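You operate a simulated robot arm through the tools that you are given. There is no shell and no other tool.

You run a simulated robot arm. Do the job below in one go: nothing can be reset, and whatever is moved stays where it is left.

JOB
Tighten the housing nut and fill the oiler cup to 100 ml.
Fine: within 15 ml; blue spanner and small yellow jug go back. Set down upright: small yellow jug.

It is judged by the outcome, as a careful person would: the job done as asked, and still so three seconds after it is handed in. It fails if anything else is knocked over, pushed out of place, dropped, spilled or broken.

ROBOT AND FRAMES
A 7-joint arm with a two-finger parallel gripper, fixed in place. Base frame: the origin is at the foot of the arm, x ahead of it, y to its left, z up; the work surface is at about z = 0.85. Units: m, rad, N and s.
With the tool pointing down near the work surface it reaches from about 0.3 to 0.7 m from the base axis. Its first joint turns from -1.152 to 1.152 rad. Payload 1.57 kg.
The tool frame sits at the grasp point between the pads (the TCP): z along the fingers, y along the line on which they close. The tips reach 0.03 m beyond it. Largest opening 0.11 m; finger width 0.024, thickness 0.012; the body of the gripper, 0.048 by 0.112 m, starts 0.078 m behind the TCP.
Orientation is told as [roll, pitch, yaw] about the base's x, y, z axes, in that order, counted from this pose: with the fingers straight down and closing along the base's y, the tool's x points along the base's -x, its y along +y and its z along -z.

CONTROLS
- The arm moves only by the tool drive_tool. Its argument "motion" is a list of rows, each a list of 3 entries, a list of its own where there are three numbers: the shift along the tool's x, y, z in m, then the turn, a rotation vector about the tool's x, y, z in rad, then the opening, from 0 (shut) to 1 (fully open). In form: [[[dx, dy, dz], [rx, ry, rz], claw], ...]. A call has 1 to 20 rows; each row is the pose to reach, as a shift and turn from the pose commanded when the call began, along the tool's axes at that moment. Each row takes 0.2 s and may step no farther than 0.05 m and 0.15 rad from the row before; otherwise, or with a gripper value out of range, the whole call is refused. Where a pose cannot be reached the arm comes as near as it can. A force on the tool above 50 N (or 10 N above the force at the start of the call, whichever is more), or a blocked arm, ends the call early, and 0.2 s more pass. The fingers move at their own pace (about 0.108 m/s each) and stop on an object; they squeeze with about 27 N. The grip force told is the motor's: it shows also when the fingers shut on nothing. Time passes only in rows, and 0.2 s behind the last, so rows that repeat a pose let the fingers close. It gives the time, the measured TCP pose, the force on the tool (base axes), the opening and the grip force at its end, in the units of the frame above (readings bear some noise), with the torque about the TCP (base axes, N m) and any sound that the robot's microphone picked up, and new pictures: "show" is both (left out), scene, wrist or none.
- Cameras (640 x 400 px; columns grow to the right, rows downward): "scene" is fixed at [0.1749, -0.3906, 1.3987]; the picture's right is [0.74, -0.67, 0.00], its down [-0.36, -0.40, -0.84] and it looks along [0.57, 0.62, -0.54] (base axes); focal length 332 px, centre (320, 200). "wrist" rides on the gripper at [0.07, 0.016, -0.141] in the tool frame; the picture's right is [-0.23, 0.97, 0.00], its down [-0.85, -0.20, -0.48] and it looks along [-0.47, -0.11, 0.88] (tool axes); focal length 222 px, centre (320, 200). There is no depth. A picture from a camera that has moved, and an enlarged one, comes with that camera's place and axes in the base frame and with its lens. The place of the scene camera against the robot may be out by one fixed shift of up to 0.012 m in any direction.
- close_up(camera, box): a new picture of the part [left, top, right, bottom] of that camera's present view, enlarged. It takes no simulated time.
- hand_in(): hands the job in; it is judged then, once.

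Nothing tells you positions but the pictures and the camera data. Unless the task says otherwise, let go and move clear before handing in.

The tools are called after "Emit:" as a command line: name --argument value ..., lists and objects as JSON in quotes. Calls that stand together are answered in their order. drive_tool: Moves the arm, as the interface text tells. Its arguments: {"type":"object","properties":{"motion":{"type":"array"},"show":{"type":"string","enum":["both","scene","wrist","none"]}},"required":["motion"]} The other tools are called the same way: close_up (camera, box) takes an enlarged picture of a part of a camera's view; hand_in () hands the job in.

At the start:

```text
t: 0.0
ee_pos: [0.4035, 0.0294, 1.2175]
ee_rot: [0.0, 0.0, 0.0]
contact_force: [0.4, 0.0, 0.8]
torque: [0.04, -0.03, -0.02]
grip_width: 0.1101
grasp_force: 0.1
```

scene: 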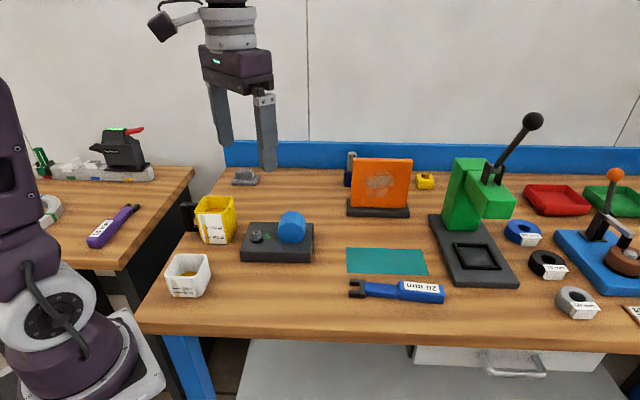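
wrist: 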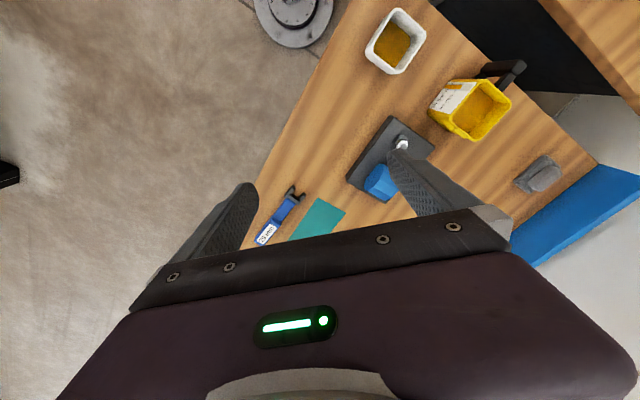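

I see a workbench with a yellow jug, a white cup, a dark block with a blue hex part and a small stud, a blue spanner and a teal mat. I'll take close-ups to identify things before moving.

Emit:
close_up --camera "scene" --box '[140, 160, 340, 310]'

Emit:
close_up --camera "scene" --box '[320, 230, 480, 330]'

Emit:
close_up --camera "wrist" --box '[340, 0, 580, 200]'

Emit:
close_up --camera "scene" --box '[320, 130, 640, 330]'

Emit:
close_up --camera "scene" --box '[20, 110, 200, 260]'

```text
2.67 times, centred on (240, 235) of scene
camera zoom: at [0.1749, -0.3906, 1.3987], right [0.74, -0.67, 0.0], down [-0.36, -0.4, -0.84], along [0.57, 0.62, -0.54], focal length 887 px, centre (533, 107)
```

zoom: 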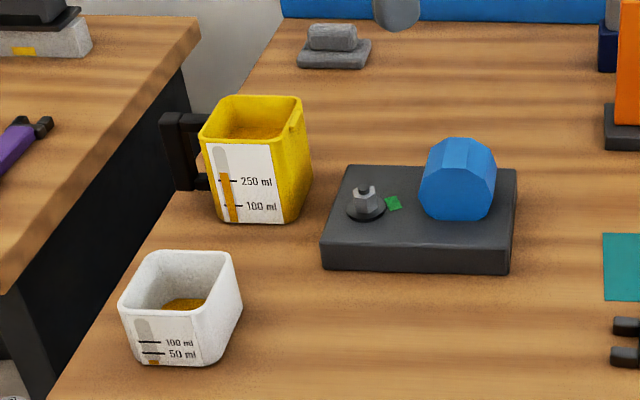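

```text
4.00 times, centred on (400, 280) of scene
camera zoom: at [0.1749, -0.3906, 1.3987], right [0.74, -0.67, 0.0], down [-0.36, -0.4, -0.84], along [0.57, 0.62, -0.54], focal length 1330 px, centre (0, -120)
```

zoom: 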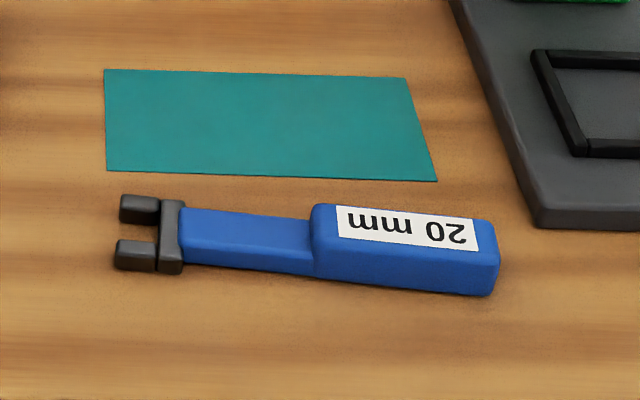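

```text
2.00 times, centred on (460, 100) of wrist
camera zoom: at [0.3327, 0.046, 1.3579], right [0.23, 0.97, 0.0], down [0.85, -0.2, 0.48], along [0.47, -0.11, -0.88], focal length 444 px, centre (40, 400)
```

zoom: 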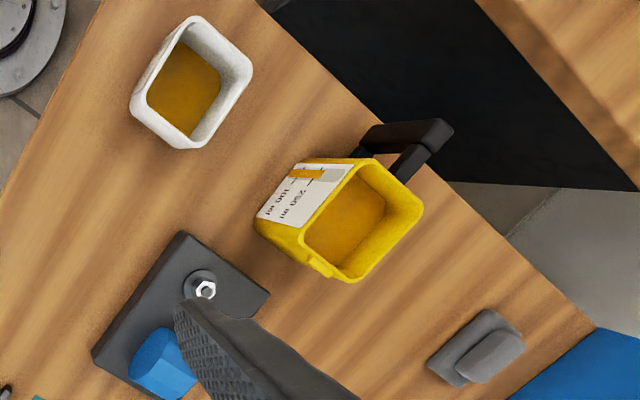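

```text
2.00 times, centred on (480, 230) of scene
camera zoom: at [0.1749, -0.3906, 1.3987], right [0.74, -0.67, 0.0], down [-0.36, -0.4, -0.84], along [0.57, 0.62, -0.54], focal length 665 px, centre (0, 140)
```

zoom: 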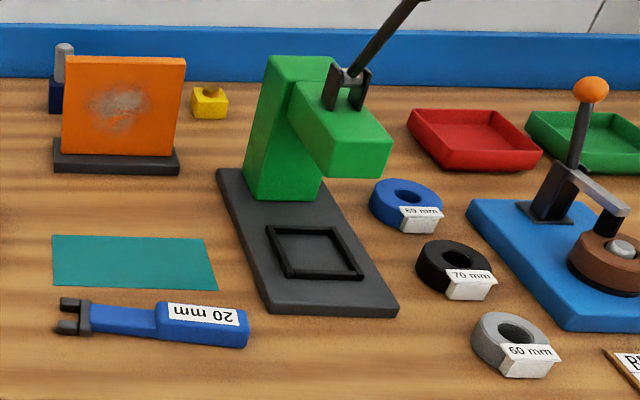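

```text
2.67 times, centred on (110, 185) of scene
camera zoom: at [0.1749, -0.3906, 1.3987], right [0.74, -0.67, 0.0], down [-0.36, -0.4, -0.84], along [0.57, 0.62, -0.54], focal length 887 px, centre (880, 240)
```

zoom: 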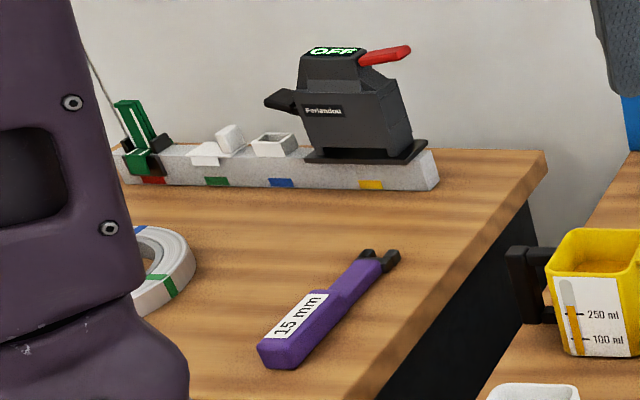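

I take the white cup (oiler cup) to be near (0.31, 0.18), the yellow jug near (0.44, 0.29), the nut near (0.50, 0.19) and the 20 mm blue spanner between (0.57, -0.08) and (0.69, -0.22). Next I'll move the wrist camera over the nut, jug and cup for a better look.

Emit:
drive_tool --motion '[[[0.005, 0.034, 0.02], [0, 0, 0], 1], [[0.01, 0.068, 0.04], [0, 0, 0], 1], [[0.015, 0.102, 0.06], [0, 0, 0], 1], [[0.02, 0.136, 0.08], [0, 0, 0], 1], [[0.0235, 0.17, 0.0975], [0, 0, 0], 1], [[0.0235, 0.17, 0.0975], [0, 0, 0], 1]]' --show "both"

```text
t: 1.4
ee_pos: [0.3784, 0.1998, 1.12]
ee_rot: [0.0, 0.0, 0.0]
contact_force: [-0.5, 0.1, 0.5]
torque: [0.0, 0.04, -0.03]
grip_width: 0.1099
grasp_force: 0.0
camera wrist: at [0.3093, 0.2165, 1.2601], right [0.23, 0.97, 0.0], down [0.85, -0.2, 0.48], along [0.47, -0.11, -0.88], focal length 222 px, centre (320, 200)
```

scene: 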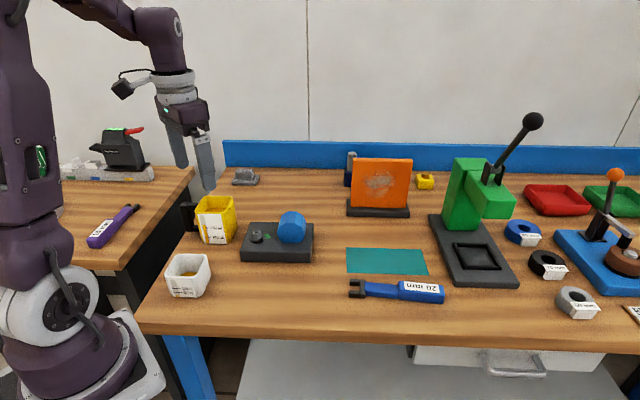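
wrist: 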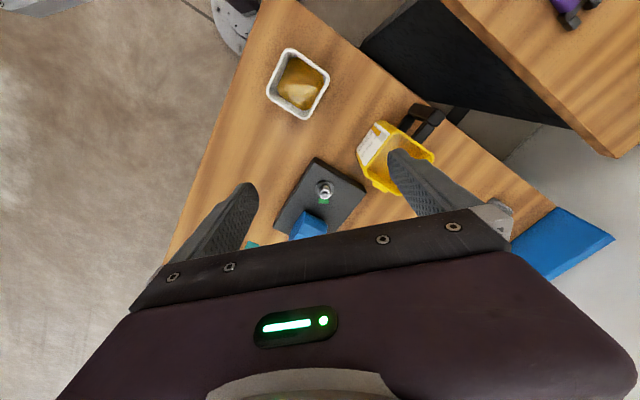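

The wrist camera now looks down on the cup, nut block and jug. I'll enlarge each of them to read shapes and any marks.

Emit:
close_up --camera "wrist" --box '[270, 150, 382, 220]'

Emit:
close_up --camera "wrist" --box '[250, 30, 474, 170]'

Emit:
close_up --camera "scene" --box '[228, 205, 324, 265]'

Emit:
close_up --camera "scene" --box '[160, 190, 256, 250]'

Emit:
close_up --camera "scene" --box '[150, 245, 230, 300]'

```text
5.71 times, centred on (326, 185) of wrist
camera zoom: at [0.3093, 0.2165, 1.2601], right [0.23, 0.97, 0.0], down [0.85, -0.2, 0.48], along [0.47, -0.11, -0.88], focal length 1269 px, centre (286, 286)
```

zoom: 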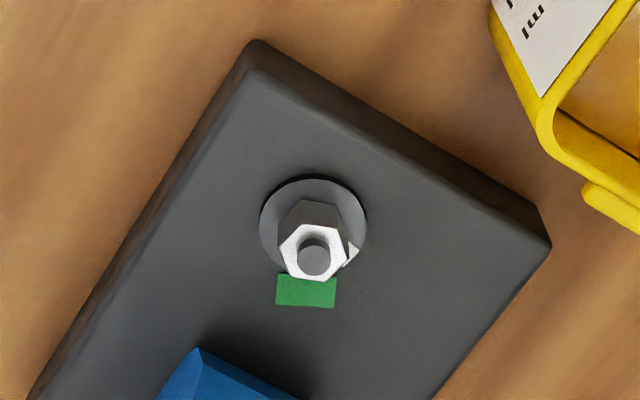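

```text
2.86 times, centred on (362, 100) of wrist
camera zoom: at [0.3093, 0.2165, 1.2601], right [0.23, 0.97, 0.0], down [0.85, -0.2, 0.48], along [0.47, -0.11, -0.88], focal length 635 px, centre (200, 486)
```

zoom: 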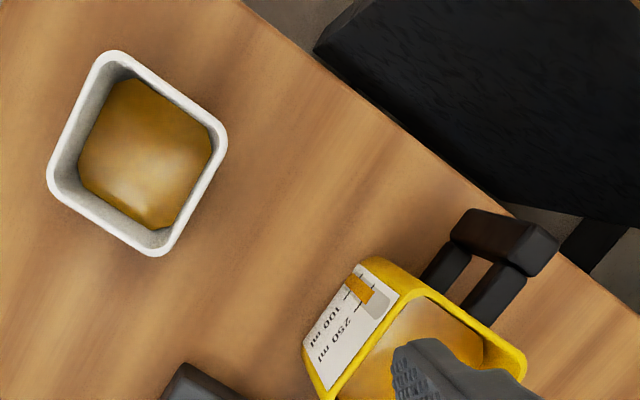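

```text
6.67 times, centred on (276, 235) of scene
camera zoom: at [0.1749, -0.3906, 1.3987], right [0.74, -0.67, 0.0], down [-0.36, -0.4, -0.84], along [0.57, 0.62, -0.54], focal length 2217 px, centre (613, -33)
```

zoom: 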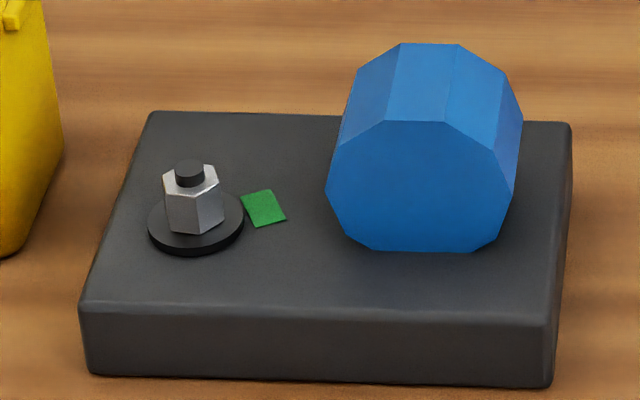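

```text
6.67 times, centred on (208, 220) of scene
camera zoom: at [0.1749, -0.3906, 1.3987], right [0.74, -0.67, 0.0], down [-0.36, -0.4, -0.84], along [0.57, 0.62, -0.54], focal length 2217 px, centre (1067, 67)
```

zoom: 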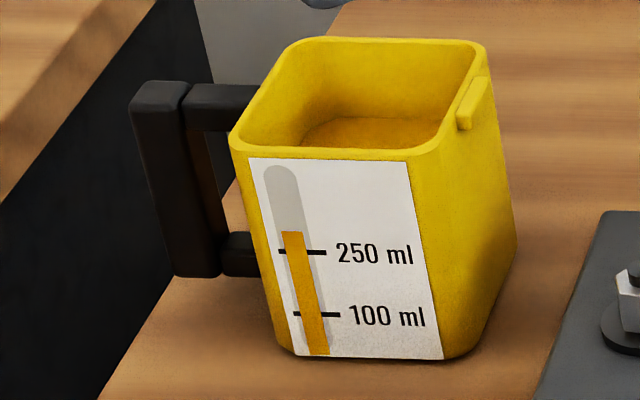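

```text
7.27 times, centred on (190, 272) of scene
camera zoom: at [0.1749, -0.3906, 1.3987], right [0.74, -0.67, 0.0], down [-0.36, -0.4, -0.84], along [0.57, 0.62, -0.54], focal length 2418 px, centre (1266, -327)
```

zoom: 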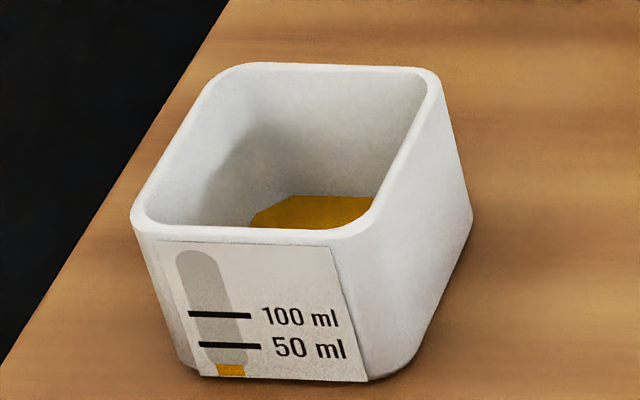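

The nut has a pale pointer and there is a green patch clockwise of it, apparently the target. I'll zoom closer on the nut, cup, jug handle and spanner to get precise angles.

Emit:
close_up --camera "wrist" --box '[304, 175, 352, 205]'

Emit:
close_up --camera "scene" --box '[240, 220, 288, 250]'

Emit:
close_up --camera "scene" --box '[340, 265, 452, 315]'

Emit:
close_up --camera "scene" --box '[340, 140, 440, 225]'

```text
13.33 times, centred on (328, 190) of wrist
camera zoom: at [0.3093, 0.2165, 1.2601], right [0.23, 0.97, 0.0], down [0.85, -0.2, 0.48], along [0.47, -0.11, -0.88], focal length 2962 px, centre (213, 333)
```

zoom: 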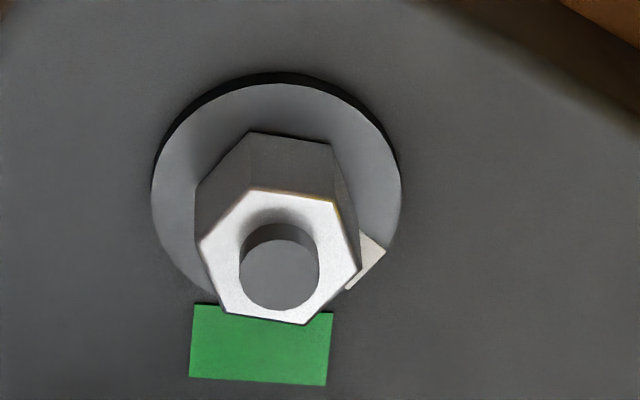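

```text
13.33 times, centred on (264, 235) of scene
camera zoom: at [0.1749, -0.3906, 1.3987], right [0.74, -0.67, 0.0], down [-0.36, -0.4, -0.84], along [0.57, 0.62, -0.54], focal length 4433 px, centre (1067, -267)
```

zoom: 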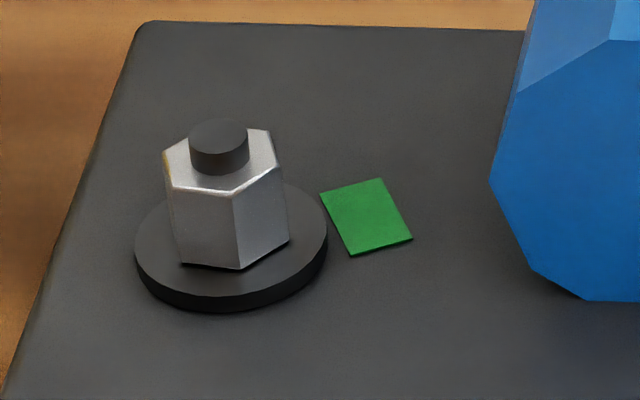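

```text
5.71 times, centred on (396, 290) of scene
camera zoom: at [0.1749, -0.3906, 1.3987], right [0.74, -0.67, 0.0], down [-0.36, -0.4, -0.84], along [0.57, 0.62, -0.54], focal length 1900 px, centre (-114, -314)
```

zoom: 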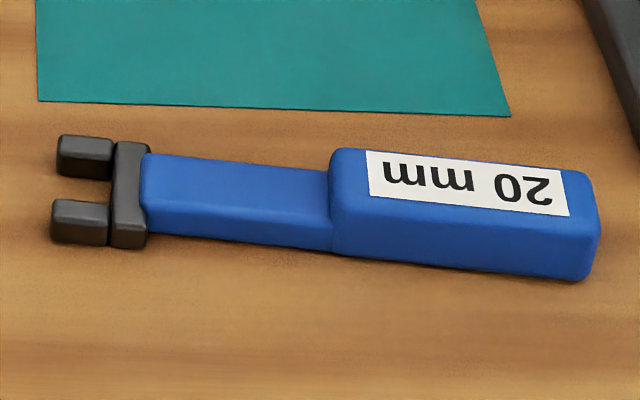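

```text
4.71 times, centred on (390, 182) of scene
camera zoom: at [0.1749, -0.3906, 1.3987], right [0.74, -0.67, 0.0], down [-0.36, -0.4, -0.84], along [0.57, 0.62, -0.54], focal length 1565 px, centre (-9, 282)
```

zoom: 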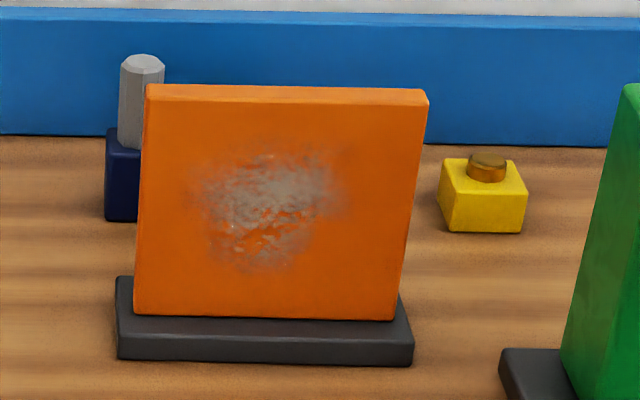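

The nut centre comes out at (0.4916, 0.183), with its top at z≈0.90. Its pointer is at about +38° and the green patch at about -17°, so it needs roughly 55° clockwise. Next I'll move the camera over the blue spanner to measure it.

Emit:
drive_tool --motion '[[[-0.015, -0.04, 0.0], [0, 0, 0], 1], [[-0.034, -0.082, 0.012], [0, 0, 0], 1], [[-0.053, -0.123, 0.024], [0, 0, 0], 1], [[-0.073, -0.164, 0.036], [0, 0, 0], 1], [[-0.093, -0.205, 0.05], [0, 0, 0], 1], [[-0.113, -0.246, 0.064], [0, 0, 0], 1], [[-0.133, -0.287, 0.078], [0, 0, 0], 1], [[-0.154, -0.327, 0.093], [0, 0, 0], 1], [[-0.154, -0.327, 0.093], [0, 0, 0], 1]]' --show "wrist"

```text
t: 3.4
ee_pos: [0.5332, -0.1257, 1.0265]
ee_rot: [0.001, 0.001, 0.0]
contact_force: [0.5, -0.2, -0.3]
torque: [-0.03, 0.0, 0.02]
grip_width: 0.1102
grasp_force: 0.0
camera wrist: at [0.4642, -0.1109, 1.167], right [0.23, 0.97, 0.0], down [0.86, -0.2, 0.48], along [0.47, -0.11, -0.88], focal length 222 px, centre (320, 200)
```

wrist: 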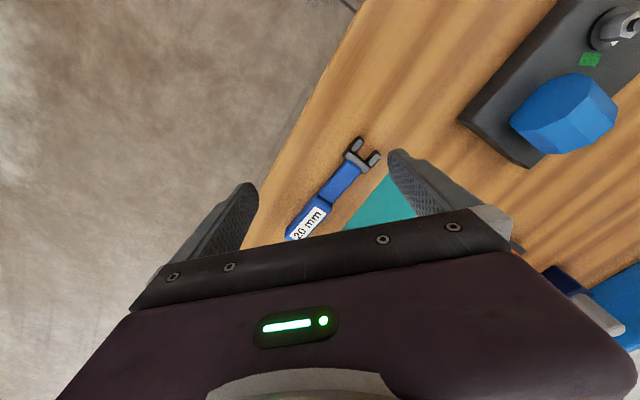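

Emit:
close_up --camera "wrist" --box '[270, 120, 398, 250]'

Emit:
close_up --camera "wrist" --box '[570, 0, 640, 80]'

Emit:
close_up --camera "scene" --box '[345, 270, 401, 305]'

Emit:
close_up --camera "scene" --box '[390, 270, 446, 305]'

```text
3.08 times, centred on (334, 185) of wrist
camera zoom: at [0.4642, -0.1109, 1.167], right [0.23, 0.97, 0.0], down [0.86, -0.2, 0.48], along [0.47, -0.11, -0.88], focal length 684 px, centre (277, 246)
```

zoom: 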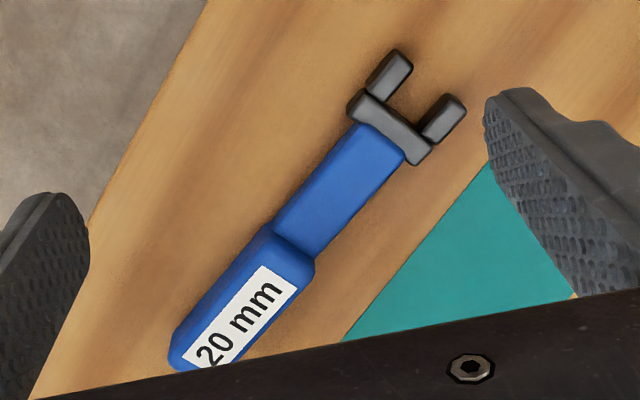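

```text
5.00 times, centred on (605, 40) of wrist
camera zoom: at [0.4642, -0.1109, 1.167], right [0.23, 0.97, 0.0], down [0.86, -0.2, 0.48], along [0.47, -0.11, -0.88], focal length 1111 px, centre (-1105, 1000)
```

zoom: 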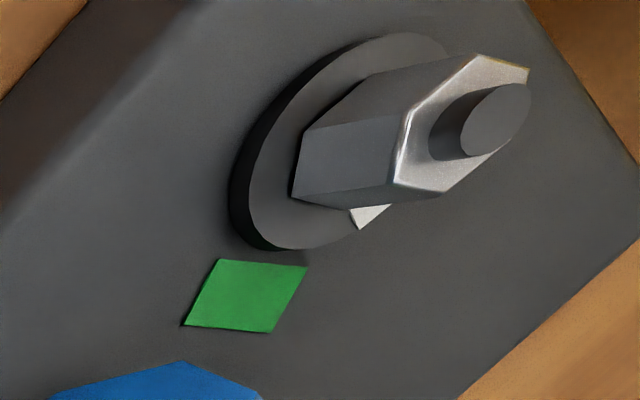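

```text
11.43 times, centred on (373, 288) of scene
camera zoom: at [0.1749, -0.3906, 1.3987], right [0.74, -0.67, 0.0], down [-0.36, -0.4, -0.84], along [0.57, 0.62, -0.54], focal length 3800 px, centre (-286, -800)
```

zoom: 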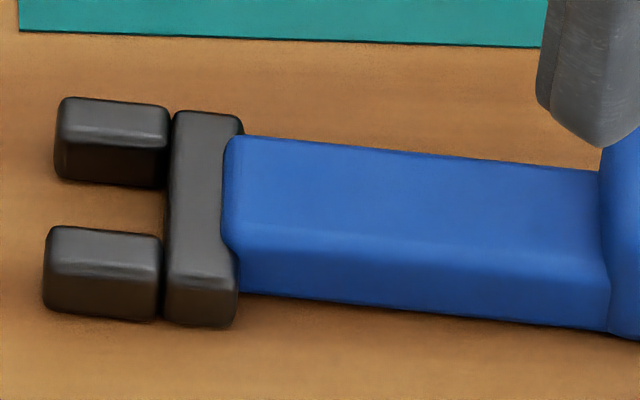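

```text
11.43 times, centred on (418, 288) of scene
camera zoom: at [0.1749, -0.3906, 1.3987], right [0.74, -0.67, 0.0], down [-0.36, -0.4, -0.84], along [0.57, 0.62, -0.54], focal length 3800 px, centre (-800, -800)
```

zoom: 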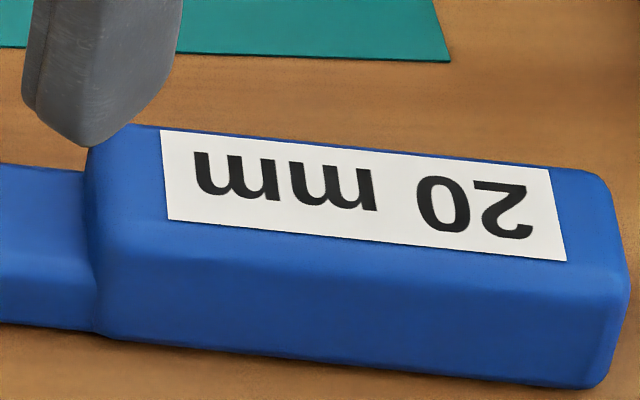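

The spanner's jaw tips are at about (0.560, -0.064) and its axis points at about 130°. The handle runs from about 0.10 to 0.19 m behind the tips, 26 mm wide and 28 mm tall. I'll hover over the handle with the gripper turned to match and check the alignment.

Emit:
drive_tool --motion '[[[-0.017, -0.007, 0.008], [0, 0, 0.1247], 1], [[-0.034, -0.013, 0.017], [0, 0, 0.2493], 1], [[-0.051, -0.02, 0.026], [0, 0, 0.374], 1], [[-0.067, -0.027, 0.034], [0, 0, 0.4987], 1], [[-0.084, -0.034, 0.043], [0, 0, 0.6234], 1], [[-0.101, -0.04, 0.051], [0, 0, 0.748], 1], [[-0.118, -0.047, 0.06], [0, 0, 0.8727], 1], [[-0.118, -0.047, 0.06], [0, 0, 0.8727], 1]]' --show "both"

```text
t: 5.2
ee_pos: [0.651, -0.1755, 0.9671]
ee_rot: [0.0, 0.001, -0.876]
contact_force: [1.1, -0.2, 0.5]
torque: [0.01, 0.0, 0.0]
grip_width: 0.1099
grasp_force: 0.1
camera wrist: at [0.6186, -0.1113, 1.1071], right [0.89, 0.45, 0.0], down [0.4, -0.78, 0.48], along [0.21, -0.43, -0.88], focal length 222 px, centre (320, 200)
```

scene: 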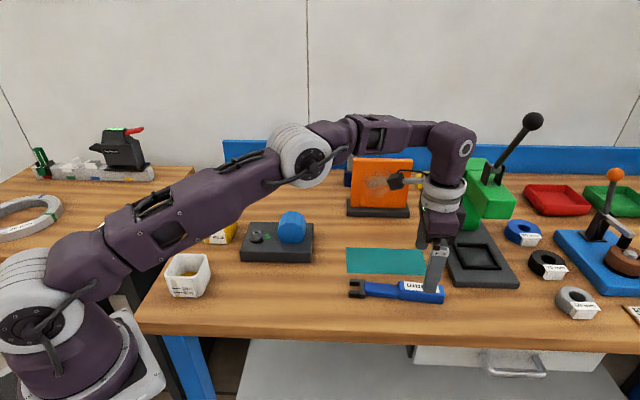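
wrist: 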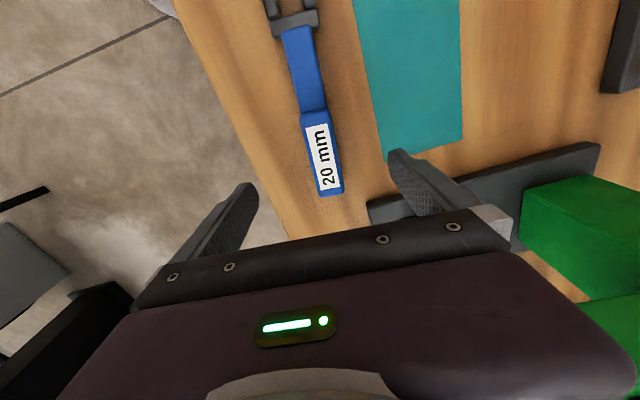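

The gripper is over the handle and roughly aligned. I'll zoom in on the wrist view to refine position and angle in the tool frame.

Emit:
close_up --camera "wrist" --box '[240, 0, 400, 100]'

Emit:
close_up --camera "wrist" --box '[256, 90, 416, 210]'

```text
4.00 times, centred on (320, 50) of wrist
camera zoom: at [0.6186, -0.1113, 1.1071], right [0.89, 0.45, 0.0], down [0.4, -0.78, 0.48], along [0.21, -0.43, -0.88], focal length 888 px, centre (320, 800)
```

zoom: 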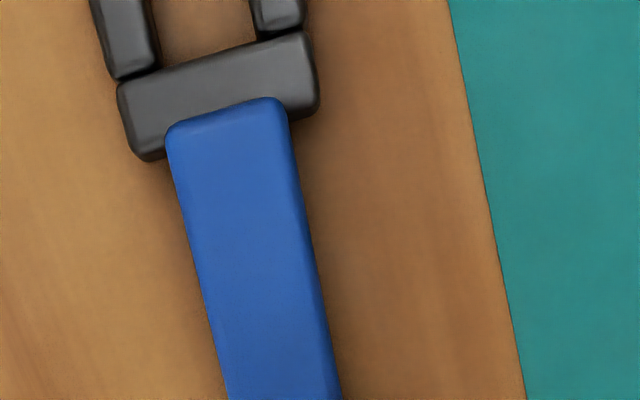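

```text
3.33 times, centred on (336, 150) of wrist
camera zoom: at [0.6186, -0.1113, 1.1071], right [0.89, 0.45, 0.0], down [0.4, -0.78, 0.48], along [0.21, -0.43, -0.88], focal length 740 px, centre (267, 367)
```

zoom: 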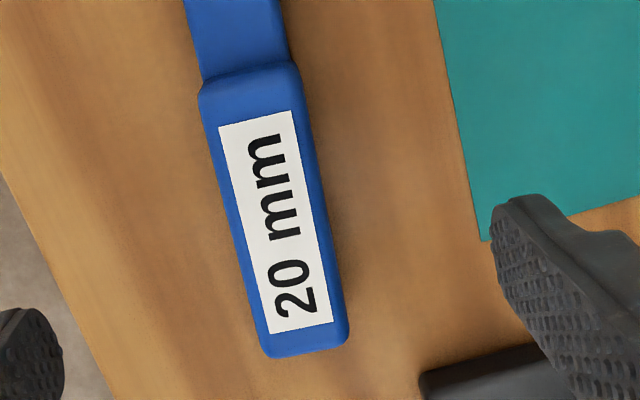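

The handle's axis sits about 2.5 mm to the tool's +y side and about 0.6° off the tool. I'll make that correction, descend with the fingers partly open, then close on the handle.

Emit:
drive_tool --motion '[[[0, 0.0025, 0.03], [0, 0, 0.01], 0.6], [[0, 0.0025, 0.06], [0, 0, 0.01], 0.6], [[0, 0.0025, 0.074], [0, 0, 0.01], 0.6], [[0, 0.0025, 0.081], [0, 0, 0.01], 0.6], [[0, 0.0025, 0.081], [0, 0, 0.01], 0.6]]' --show "both"

```text
t: 6.4
ee_pos: [0.653, -0.1731, 0.8868]
ee_rot: [0.0, -0.001, -0.884]
contact_force: [-0.9, -0.3, -0.6]
torque: [0.01, 0.02, 0.0]
grip_width: 0.0658
grasp_force: 0.0
camera wrist: at [0.6207, -0.108, 1.0266], right [0.9, 0.44, 0.0], down [0.39, -0.79, 0.48], along [0.21, -0.43, -0.88], focal length 222 px, centre (320, 200)
```

scene: 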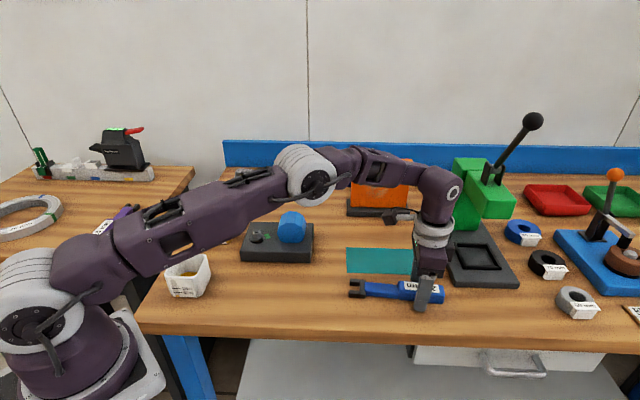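
wrist: 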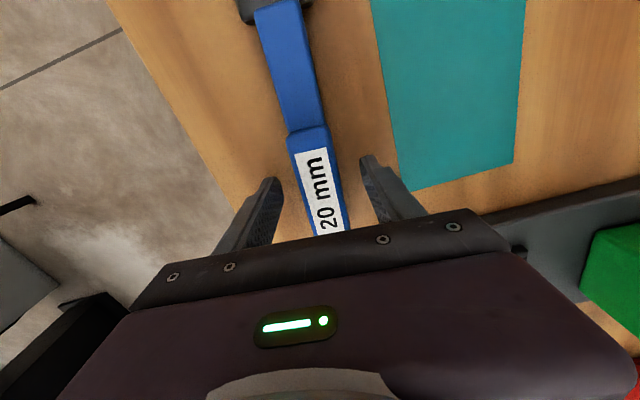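

The fingers straddle the handle with room on both sides. I'll close on it.

Emit:
drive_tool --motion '[[[0, 0, 0], [0, 0, 0], 0], [[0, 0, 0], [0, 0, 0], 0], [[0, 0, 0], [0, 0, 0], 0], [[0, 0, 0], [0, 0, 0], 0]]' --show "both"

Emit:
close_up --camera "scene" --box '[340, 265, 452, 315]'

Emit:
close_up --camera "wrist" --box '[220, 0, 420, 240]'

```text
t: 7.4
ee_pos: [0.6531, -0.1737, 0.8853]
ee_rot: [0.0, 0.0, -0.883]
contact_force: [0.0, 0.2, -0.3]
torque: [-0.04, -0.08, 0.05]
grip_width: 0.0317
grasp_force: 26.8
camera wrist: at [0.6207, -0.108, 1.0267], right [0.9, 0.44, 0.0], down [0.39, -0.79, 0.48], along [0.21, -0.43, -0.88], focal length 222 px, centre (320, 200)
```

scene: 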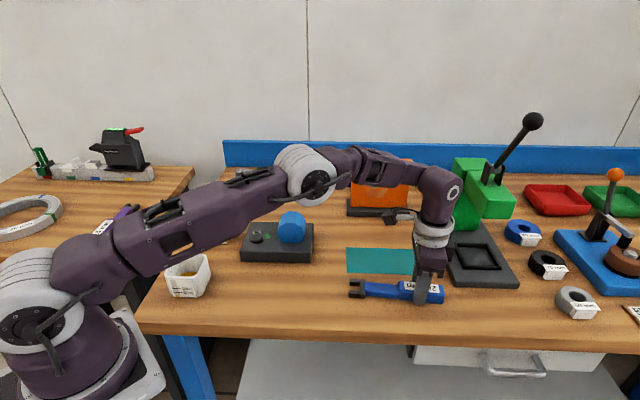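
wrist: 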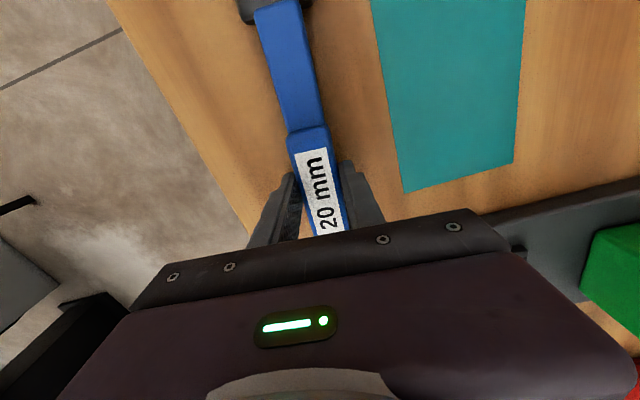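

```text
5.71 times, centred on (396, 290) of scene
camera zoom: at [0.1749, -0.3906, 1.3986], right [0.74, -0.67, 0.0], down [-0.36, -0.4, -0.84], along [0.57, 0.62, -0.54], focal length 1900 px, centre (-114, -314)
```

zoom: 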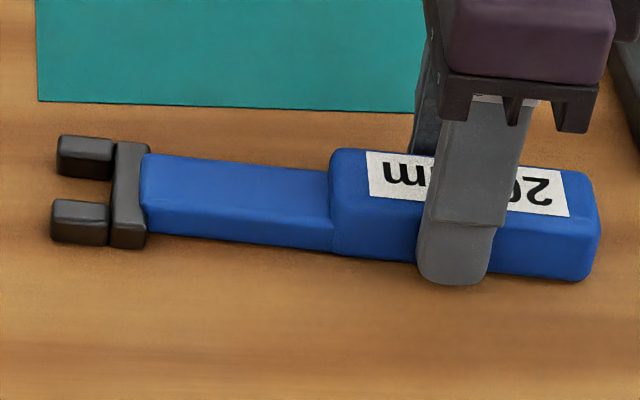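

```text
1.67 times, centred on (320, 120) of wrist
camera zoom: at [0.6207, -0.108, 1.0267], right [0.9, 0.44, 0.0], down [0.39, -0.79, 0.48], along [0.21, -0.43, -0.88], focal length 370 px, centre (320, 333)
```

zoom: 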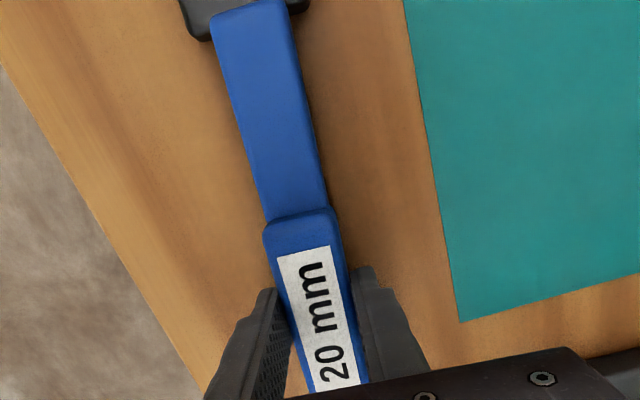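

The spanner is gripped: width 31.7 mm, force about 27 N, and the jaws have not moved in the picture. I'll lift it straight up and check that it stays level.

Emit:
drive_tool --motion '[[[0, 0, -0.02], [0, 0, 0], 0], [[0, 0, -0.05], [0, 0, 0], 0], [[0, 0, -0.085], [0, 0, 0], 0], [[0, 0, -0.12], [0, 0, 0], 0], [[0, 0, -0.144], [0, 0, 0], 0], [[0, 0, -0.144], [0, 0, 0], 0]]' --show "both"

Emit:
close_up --camera "scene" --box '[330, 205, 460, 290]'

```text
t: 8.8
ee_pos: [0.6536, -0.1716, 1.0316]
ee_rot: [-0.001, -0.002, -0.884]
contact_force: [0.0, 0.3, -2.1]
torque: [-0.05, -0.04, 0.02]
grip_width: 0.0317
grasp_force: 27.0
out of reach, approached as far as the arm can: row 5
camera wrist: at [0.6209, -0.1078, 1.171], right [0.9, 0.44, 0.0], down [0.39, -0.79, 0.48], along [0.21, -0.43, -0.88], focal length 222 px, centre (320, 200)
```

scene: 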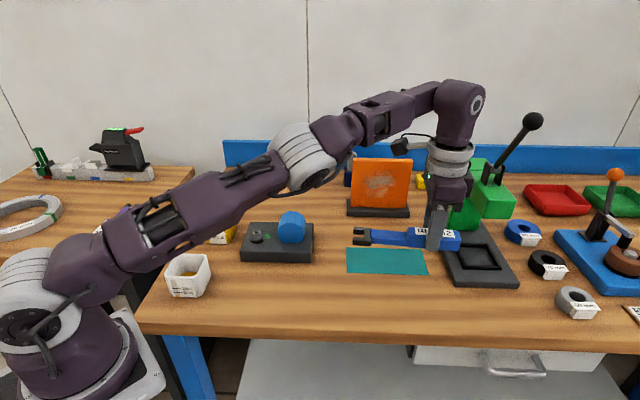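
wrist: 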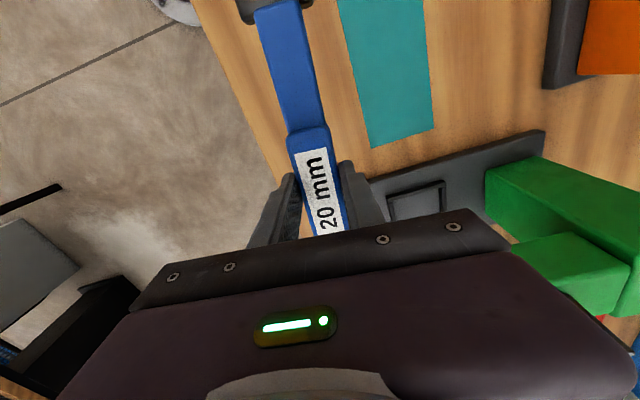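

```text
4.71 times, centred on (395, 248) of scene
camera zoom: at [0.1749, -0.3906, 1.3986], right [0.74, -0.67, 0.0], down [-0.36, -0.4, -0.84], along [0.57, 0.62, -0.54], focal length 1565 px, centre (-33, -24)
```

zoom: 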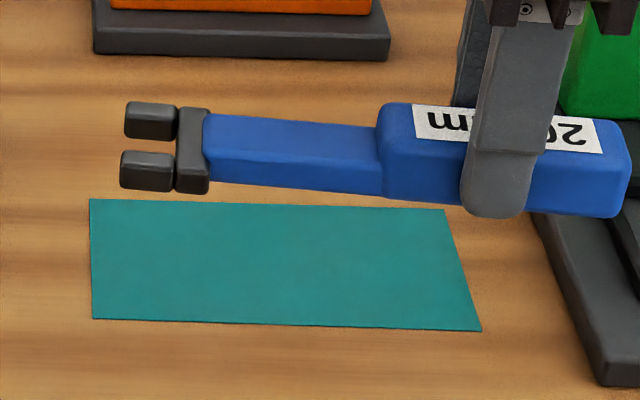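

The spanner lifted level. That height is at the edge of reach, so I'll come down a little while carrying it along a chord to above the far-left side of the nut, turning it so the jaws face the nut.

Emit:
drive_tool --motion '[[[0.0286, 0.0157, 0.01], [0, 0, -0.1283], 0], [[0.0571, 0.0315, 0.02], [0, 0, -0.2565], 0], [[0.0857, 0.0472, 0.03], [0, 0, -0.3848], 0], [[0.1143, 0.063, 0.03], [0, 0, -0.513], 0], [[0.1428, 0.0787, 0.03], [0, 0, -0.6413], 0], [[0.1714, 0.0945, 0.03], [0, 0, -0.7695], 0], [[0.1999, 0.1102, 0.03], [0, 0, -0.8978], 0], [[0.2285, 0.126, 0.03], [0, 0, -1.026], 0], [[0.2571, 0.1417, 0.03], [0, 0, -1.1543], 0], [[0.2856, 0.1574, 0.03], [0, 0, -1.2825], 0], [[0.3142, 0.1732, 0.03], [0, 0, -1.4108], 0], [[0.3428, 0.1889, 0.03], [0, 0, -1.539], 0], [[0.3713, 0.2047, 0.03], [0, 0, -1.6673], 0], [[0.3999, 0.2204, 0.03], [0, 0, -1.7955], 0], [[0.4284, 0.2362, 0.03], [0, 0, -1.9238], 0], [[0.457, 0.2519, 0.03], [0, 0, -2.052], 0], [[0.457, 0.2519, 0.03], [0, 0, -2.052], 0]]' --show "both"

```text
t: 12.4
ee_pos: [0.5572, 0.3421, 0.9995]
ee_rot: [0.0, 0.0, 1.173]
contact_force: [0.2, 1.4, -2.1]
torque: [0.06, -0.05, 0.0]
grip_width: 0.0317
grasp_force: 27.3
camera wrist: at [0.5144, 0.2835, 1.1402], right [-0.81, 0.59, 0.0], down [0.52, 0.71, 0.48], along [0.28, 0.39, -0.88], focal length 222 px, centre (320, 200)
```

scene: 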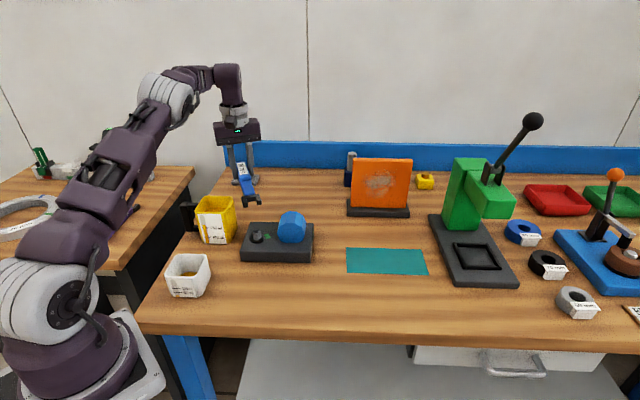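
wrist: 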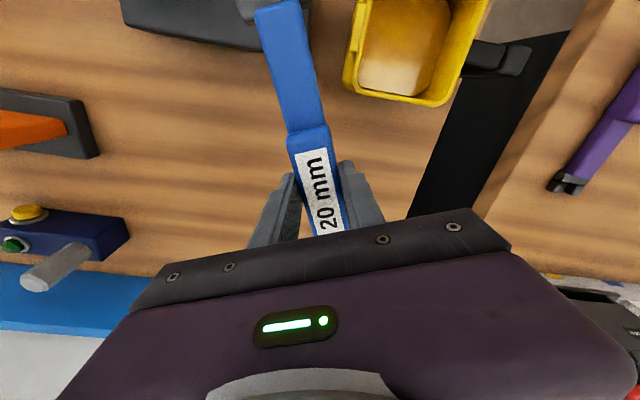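

The spanner is now held beyond the nut, with a clear view from the scene camera. I'll zoom in to compare the jaws with the nut before lowering.

Emit:
close_up --camera "scene" --box '[200, 130, 320, 270]'

Emit:
close_up --camera "scene" --box '[228, 180, 284, 215]'

Emit:
close_up --camera "wrist" --box '[230, 0, 520, 180]'

```text
2.86 times, centred on (260, 200) of scene
camera zoom: at [0.175, -0.3906, 1.3987], right [0.74, -0.67, 0.0], down [-0.36, -0.4, -0.84], along [0.57, 0.62, -0.54], focal length 950 px, centre (491, 200)
```

zoom: 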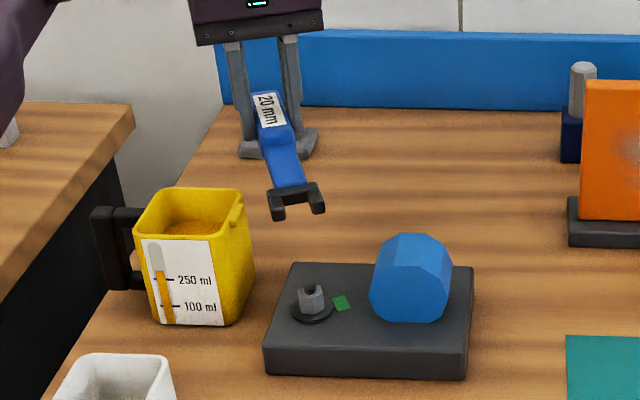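

```text
11.43 times, centred on (256, 198) of scene
camera zoom: at [0.175, -0.3906, 1.3987], right [0.74, -0.67, 0.0], down [-0.36, -0.4, -0.84], along [0.57, 0.62, -0.54], focal length 3800 px, centre (1051, 229)
```

zoom: 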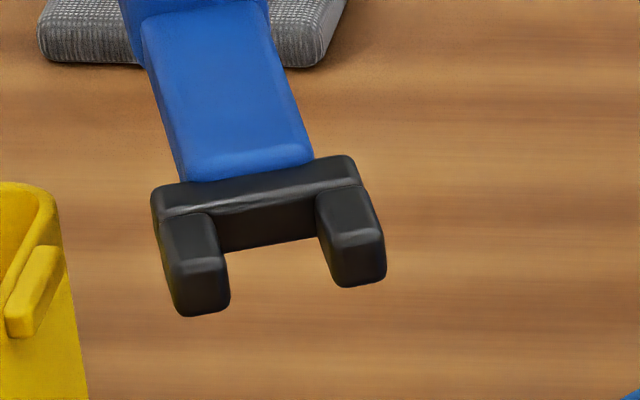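

```text
2.21 times, centred on (375, 90) of wrist
camera zoom: at [0.5144, 0.2835, 1.1402], right [-0.81, 0.59, 0.0], down [0.52, 0.71, 0.48], along [0.28, 0.39, -0.88], focal length 490 px, centre (199, 443)
```

zoom: 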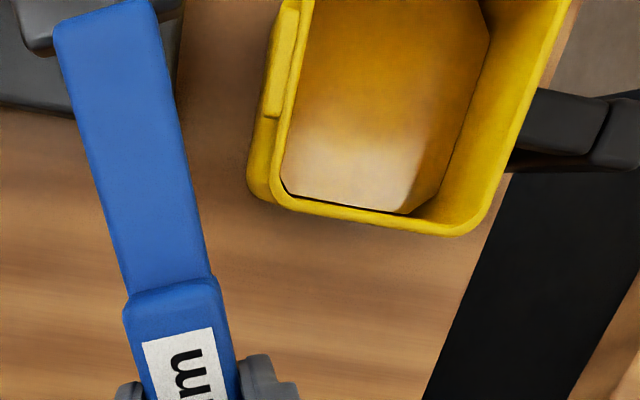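

The jaws point toward the nut as planned and the jug corner is well clear. I'll lower to just above working height at a 35 mm standoff and check the alignment in the scene camera.

Emit:
drive_tool --motion '[[[0, 0, 0.03], [0, 0, 0], 0], [[0, 0, 0.055], [0, 0, 0], 0], [[0, 0, 0.068], [0, 0, 0], 0], [[0, 0, 0.068], [0, 0, 0], 0]]' --show "scene"

Emit:
close_up --camera "scene" --box '[232, 205, 296, 245]'

Emit:
close_up --camera "scene" --box '[200, 160, 320, 270]'

Emit:
close_up --camera "wrist" --box '[220, 0, 380, 100]'

```text
t: 13.4
ee_pos: [0.5592, 0.3399, 0.9325]
ee_rot: [-0.001, 0.0, 1.169]
contact_force: [0.3, 0.8, -3.0]
torque: [0.09, 0.0, -0.01]
grip_width: 0.0316
grasp_force: 27.3
```

scene: 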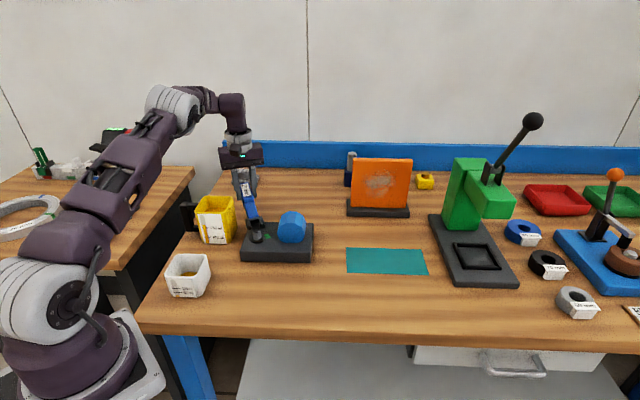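

```text
10.00 times, centred on (264, 225) of scene
camera zoom: at [0.1749, -0.3906, 1.3987], right [0.74, -0.67, 0.0], down [-0.36, -0.4, -0.84], along [0.57, 0.62, -0.54], focal length 3325 px, centre (880, -50)
```

zoom: 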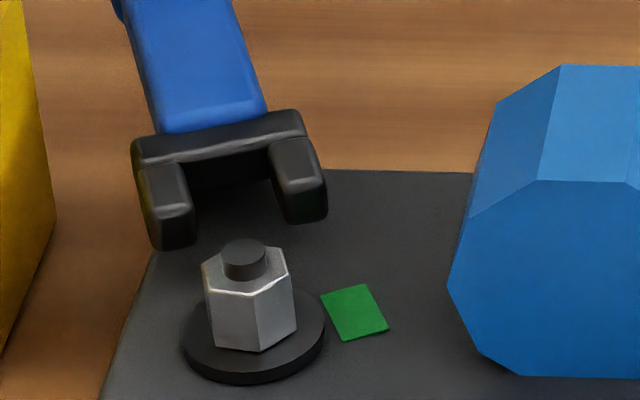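

```text
3.64 times, centred on (260, 215) of scene
camera zoom: at [0.1749, -0.3906, 1.3987], right [0.74, -0.67, 0.0], down [-0.36, -0.4, -0.84], along [0.57, 0.62, -0.54], focal length 1209 px, centre (538, 146)
```

zoom: 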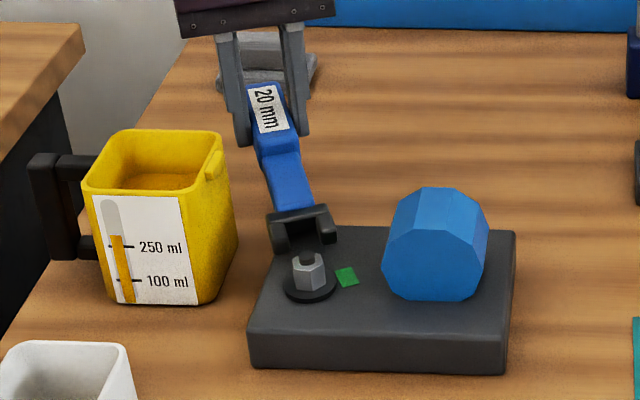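

```text
4.00 times, centred on (300, 50) of wrist
camera zoom: at [0.5154, 0.2826, 1.0724], right [-0.81, 0.59, 0.0], down [0.52, 0.71, 0.48], along [0.28, 0.39, -0.88], focal length 888 px, centre (400, 800)
```

zoom: 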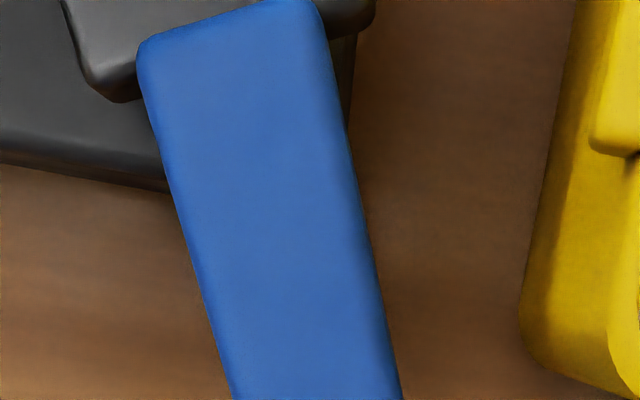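

The jaws sit slightly above and beyond the nut. I'll zoom in tighter on both to measure lateral offset and angle before sliding on.

Emit:
close_up --camera "scene" --box '[242, 212, 274, 232]'

Emit:
close_up --camera "scene" --box '[246, 225, 270, 245]'

```text
16.00 times, centred on (258, 222) of scene
camera zoom: at [0.1749, -0.3906, 1.3987], right [0.74, -0.67, 0.0], down [-0.36, -0.4, -0.84], along [0.57, 0.62, -0.54], focal length 5320 px, centre (1312, -152)
```

zoom: 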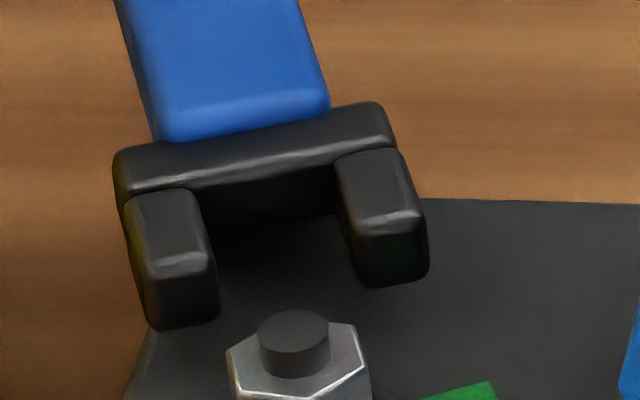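

```text
16.00 times, centred on (258, 235) of scene
camera zoom: at [0.1749, -0.3906, 1.3987], right [0.74, -0.67, 0.0], down [-0.36, -0.4, -0.84], along [0.57, 0.62, -0.54], focal length 5320 px, centre (1312, -360)
```

zoom: 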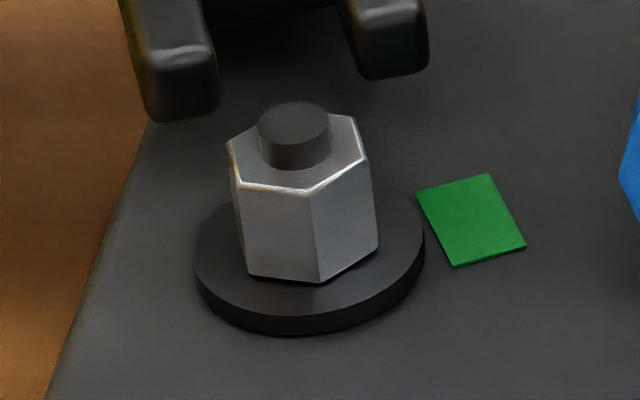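

In the scene view the slot axis passes about 2 mm to the +x side of the nut centre, and the angle matches within 1–2°. I'll shift the spanner 2 mm along tool +y, lower 4 mm to working height and look again.

Emit:
drive_tool --motion '[[[0, 0.002, 0.002], [0, 0, 0], 0], [[0, 0.002, 0.004], [0, 0, 0], 0], [[0, 0.002, 0.004], [0, 0, 0], 0]]' --show "none"

Emit:
close_up --camera "scene" --box '[242, 213, 274, 233]'

Emit:
close_up --camera "scene" --box '[236, 190, 284, 245]'

```text
t: 14.2
ee_pos: [0.5561, 0.3416, 0.928]
ee_rot: [0.002, 0.001, 1.168]
contact_force: [-0.6, -0.2, -2.6]
torque: [0.03, -0.01, 0.01]
grip_width: 0.0315
grasp_force: 27.6
```

```text
16.00 times, centred on (258, 223) of scene
camera zoom: at [0.1749, -0.3906, 1.3987], right [0.74, -0.67, 0.0], down [-0.36, -0.4, -0.84], along [0.57, 0.62, -0.54], focal length 5320 px, centre (1312, -168)
```

zoom: 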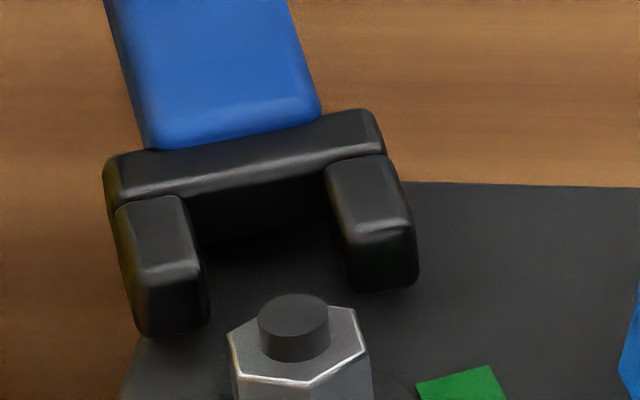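

```text
7.27 times, centred on (260, 218) of scene
camera zoom: at [0.1749, -0.3906, 1.3987], right [0.74, -0.67, 0.0], down [-0.36, -0.4, -0.84], along [0.57, 0.62, -0.54], focal length 2418 px, centre (756, 73)
```

zoom: 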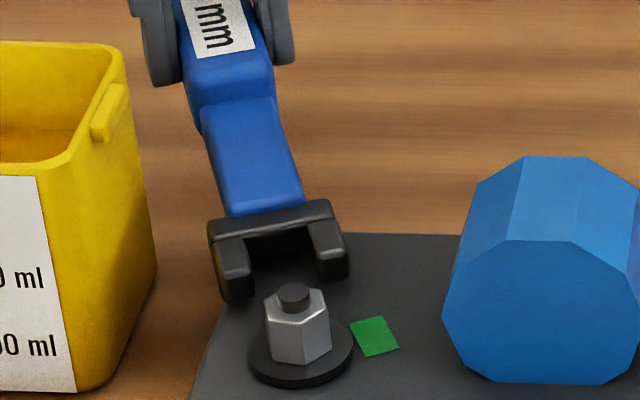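

The slot axis now passes within about 0.5 mm of the nut centre. I'll slide on in small steps while watching the force readings.

Emit:
drive_tool --motion '[[[0.005, 0, 0], [0, 0, 0], 0], [[0.01, 0, 0], [0, 0, 0], 0], [[0.01, 0, 0], [0, 0, 0], 0]]' --show "none"

Emit:
close_up --camera "scene" --box '[242, 216, 274, 236]'

```text
t: 15.0
ee_pos: [0.5528, 0.3323, 0.9284]
ee_rot: [-0.001, 0.0, 1.169]
contact_force: [-0.4, -0.6, -1.9]
torque: [0.06, -0.01, 0.0]
grip_width: 0.0317
grasp_force: 26.7
```

```text
16.00 times, centred on (258, 226) of scene
camera zoom: at [0.1749, -0.3906, 1.3987], right [0.74, -0.67, 0.0], down [-0.36, -0.4, -0.84], along [0.57, 0.62, -0.54], focal length 5320 px, centre (1312, -216)
```

zoom: 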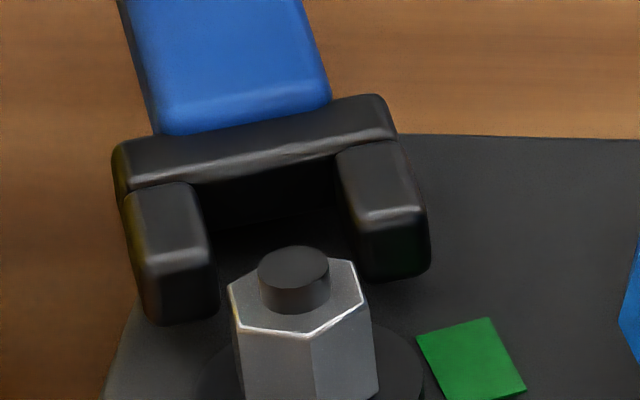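

The jaws are starting to straddle the nut with no contact force. I'll continue sliding in.

Emit:
drive_tool --motion '[[[0.004, 0, 0], [0, 0, 0], 0], [[0.008, 0, 0], [0, 0, 0], 0], [[0.008, 0, 0], [0, 0, 0], 0]]' --show "none"

Emit:
close_up --camera "scene" --box '[242, 218, 274, 238]'

```text
t: 15.8
ee_pos: [0.5479, 0.3244, 0.928]
ee_rot: [0.0, 0.0, 1.168]
contact_force: [-0.2, -0.3, -3.3]
torque: [0.03, 0.01, 0.0]
grip_width: 0.0317
grasp_force: 26.5
```

```text
16.00 times, centred on (258, 228) of scene
camera zoom: at [0.1749, -0.3906, 1.3987], right [0.74, -0.67, 0.0], down [-0.36, -0.4, -0.84], along [0.57, 0.62, -0.54], focal length 5320 px, centre (1312, -248)
```

zoom: 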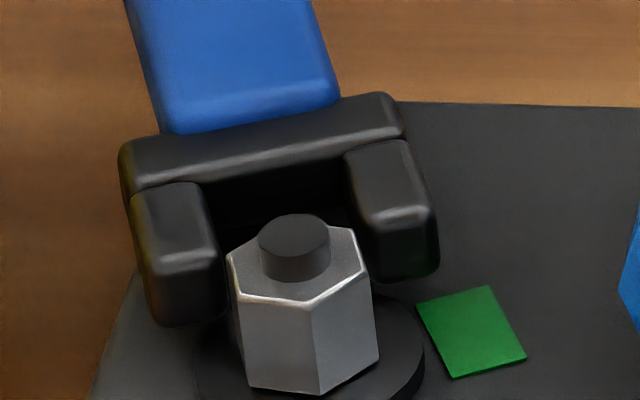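

Still no contact force and the jaws are now around the nut's leading corner. I'll continue in.

Emit:
drive_tool --motion '[[[0.004, 0, 0], [0, 0, 0], 0], [[0.008, 0, 0], [0, 0, 0], 0], [[0.008, 0, 0], [0, 0, 0], 0]]' --show "none"

Emit:
close_up --camera "scene" --box '[242, 220, 274, 240]'

```text
t: 16.6
ee_pos: [0.5461, 0.3169, 0.928]
ee_rot: [0.001, 0.001, 1.171]
contact_force: [-0.8, 1.1, -2.8]
torque: [0.09, 0.01, -0.2]
grip_width: 0.0314
grasp_force: 26.7
```

```text
16.00 times, centred on (258, 230) of scene
camera zoom: at [0.1749, -0.3906, 1.3987], right [0.74, -0.67, 0.0], down [-0.36, -0.4, -0.84], along [0.57, 0.62, -0.54], focal length 5320 px, centre (1312, -280)
```

zoom: 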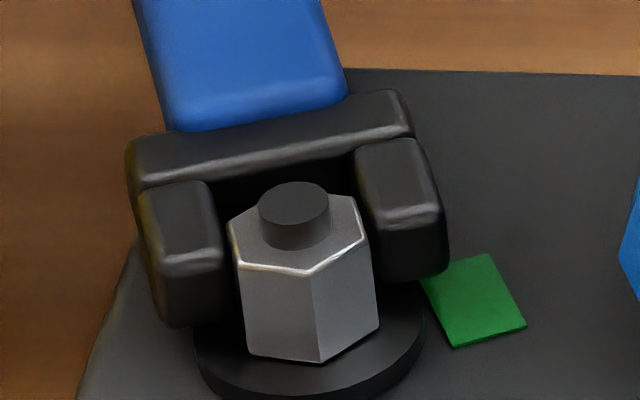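

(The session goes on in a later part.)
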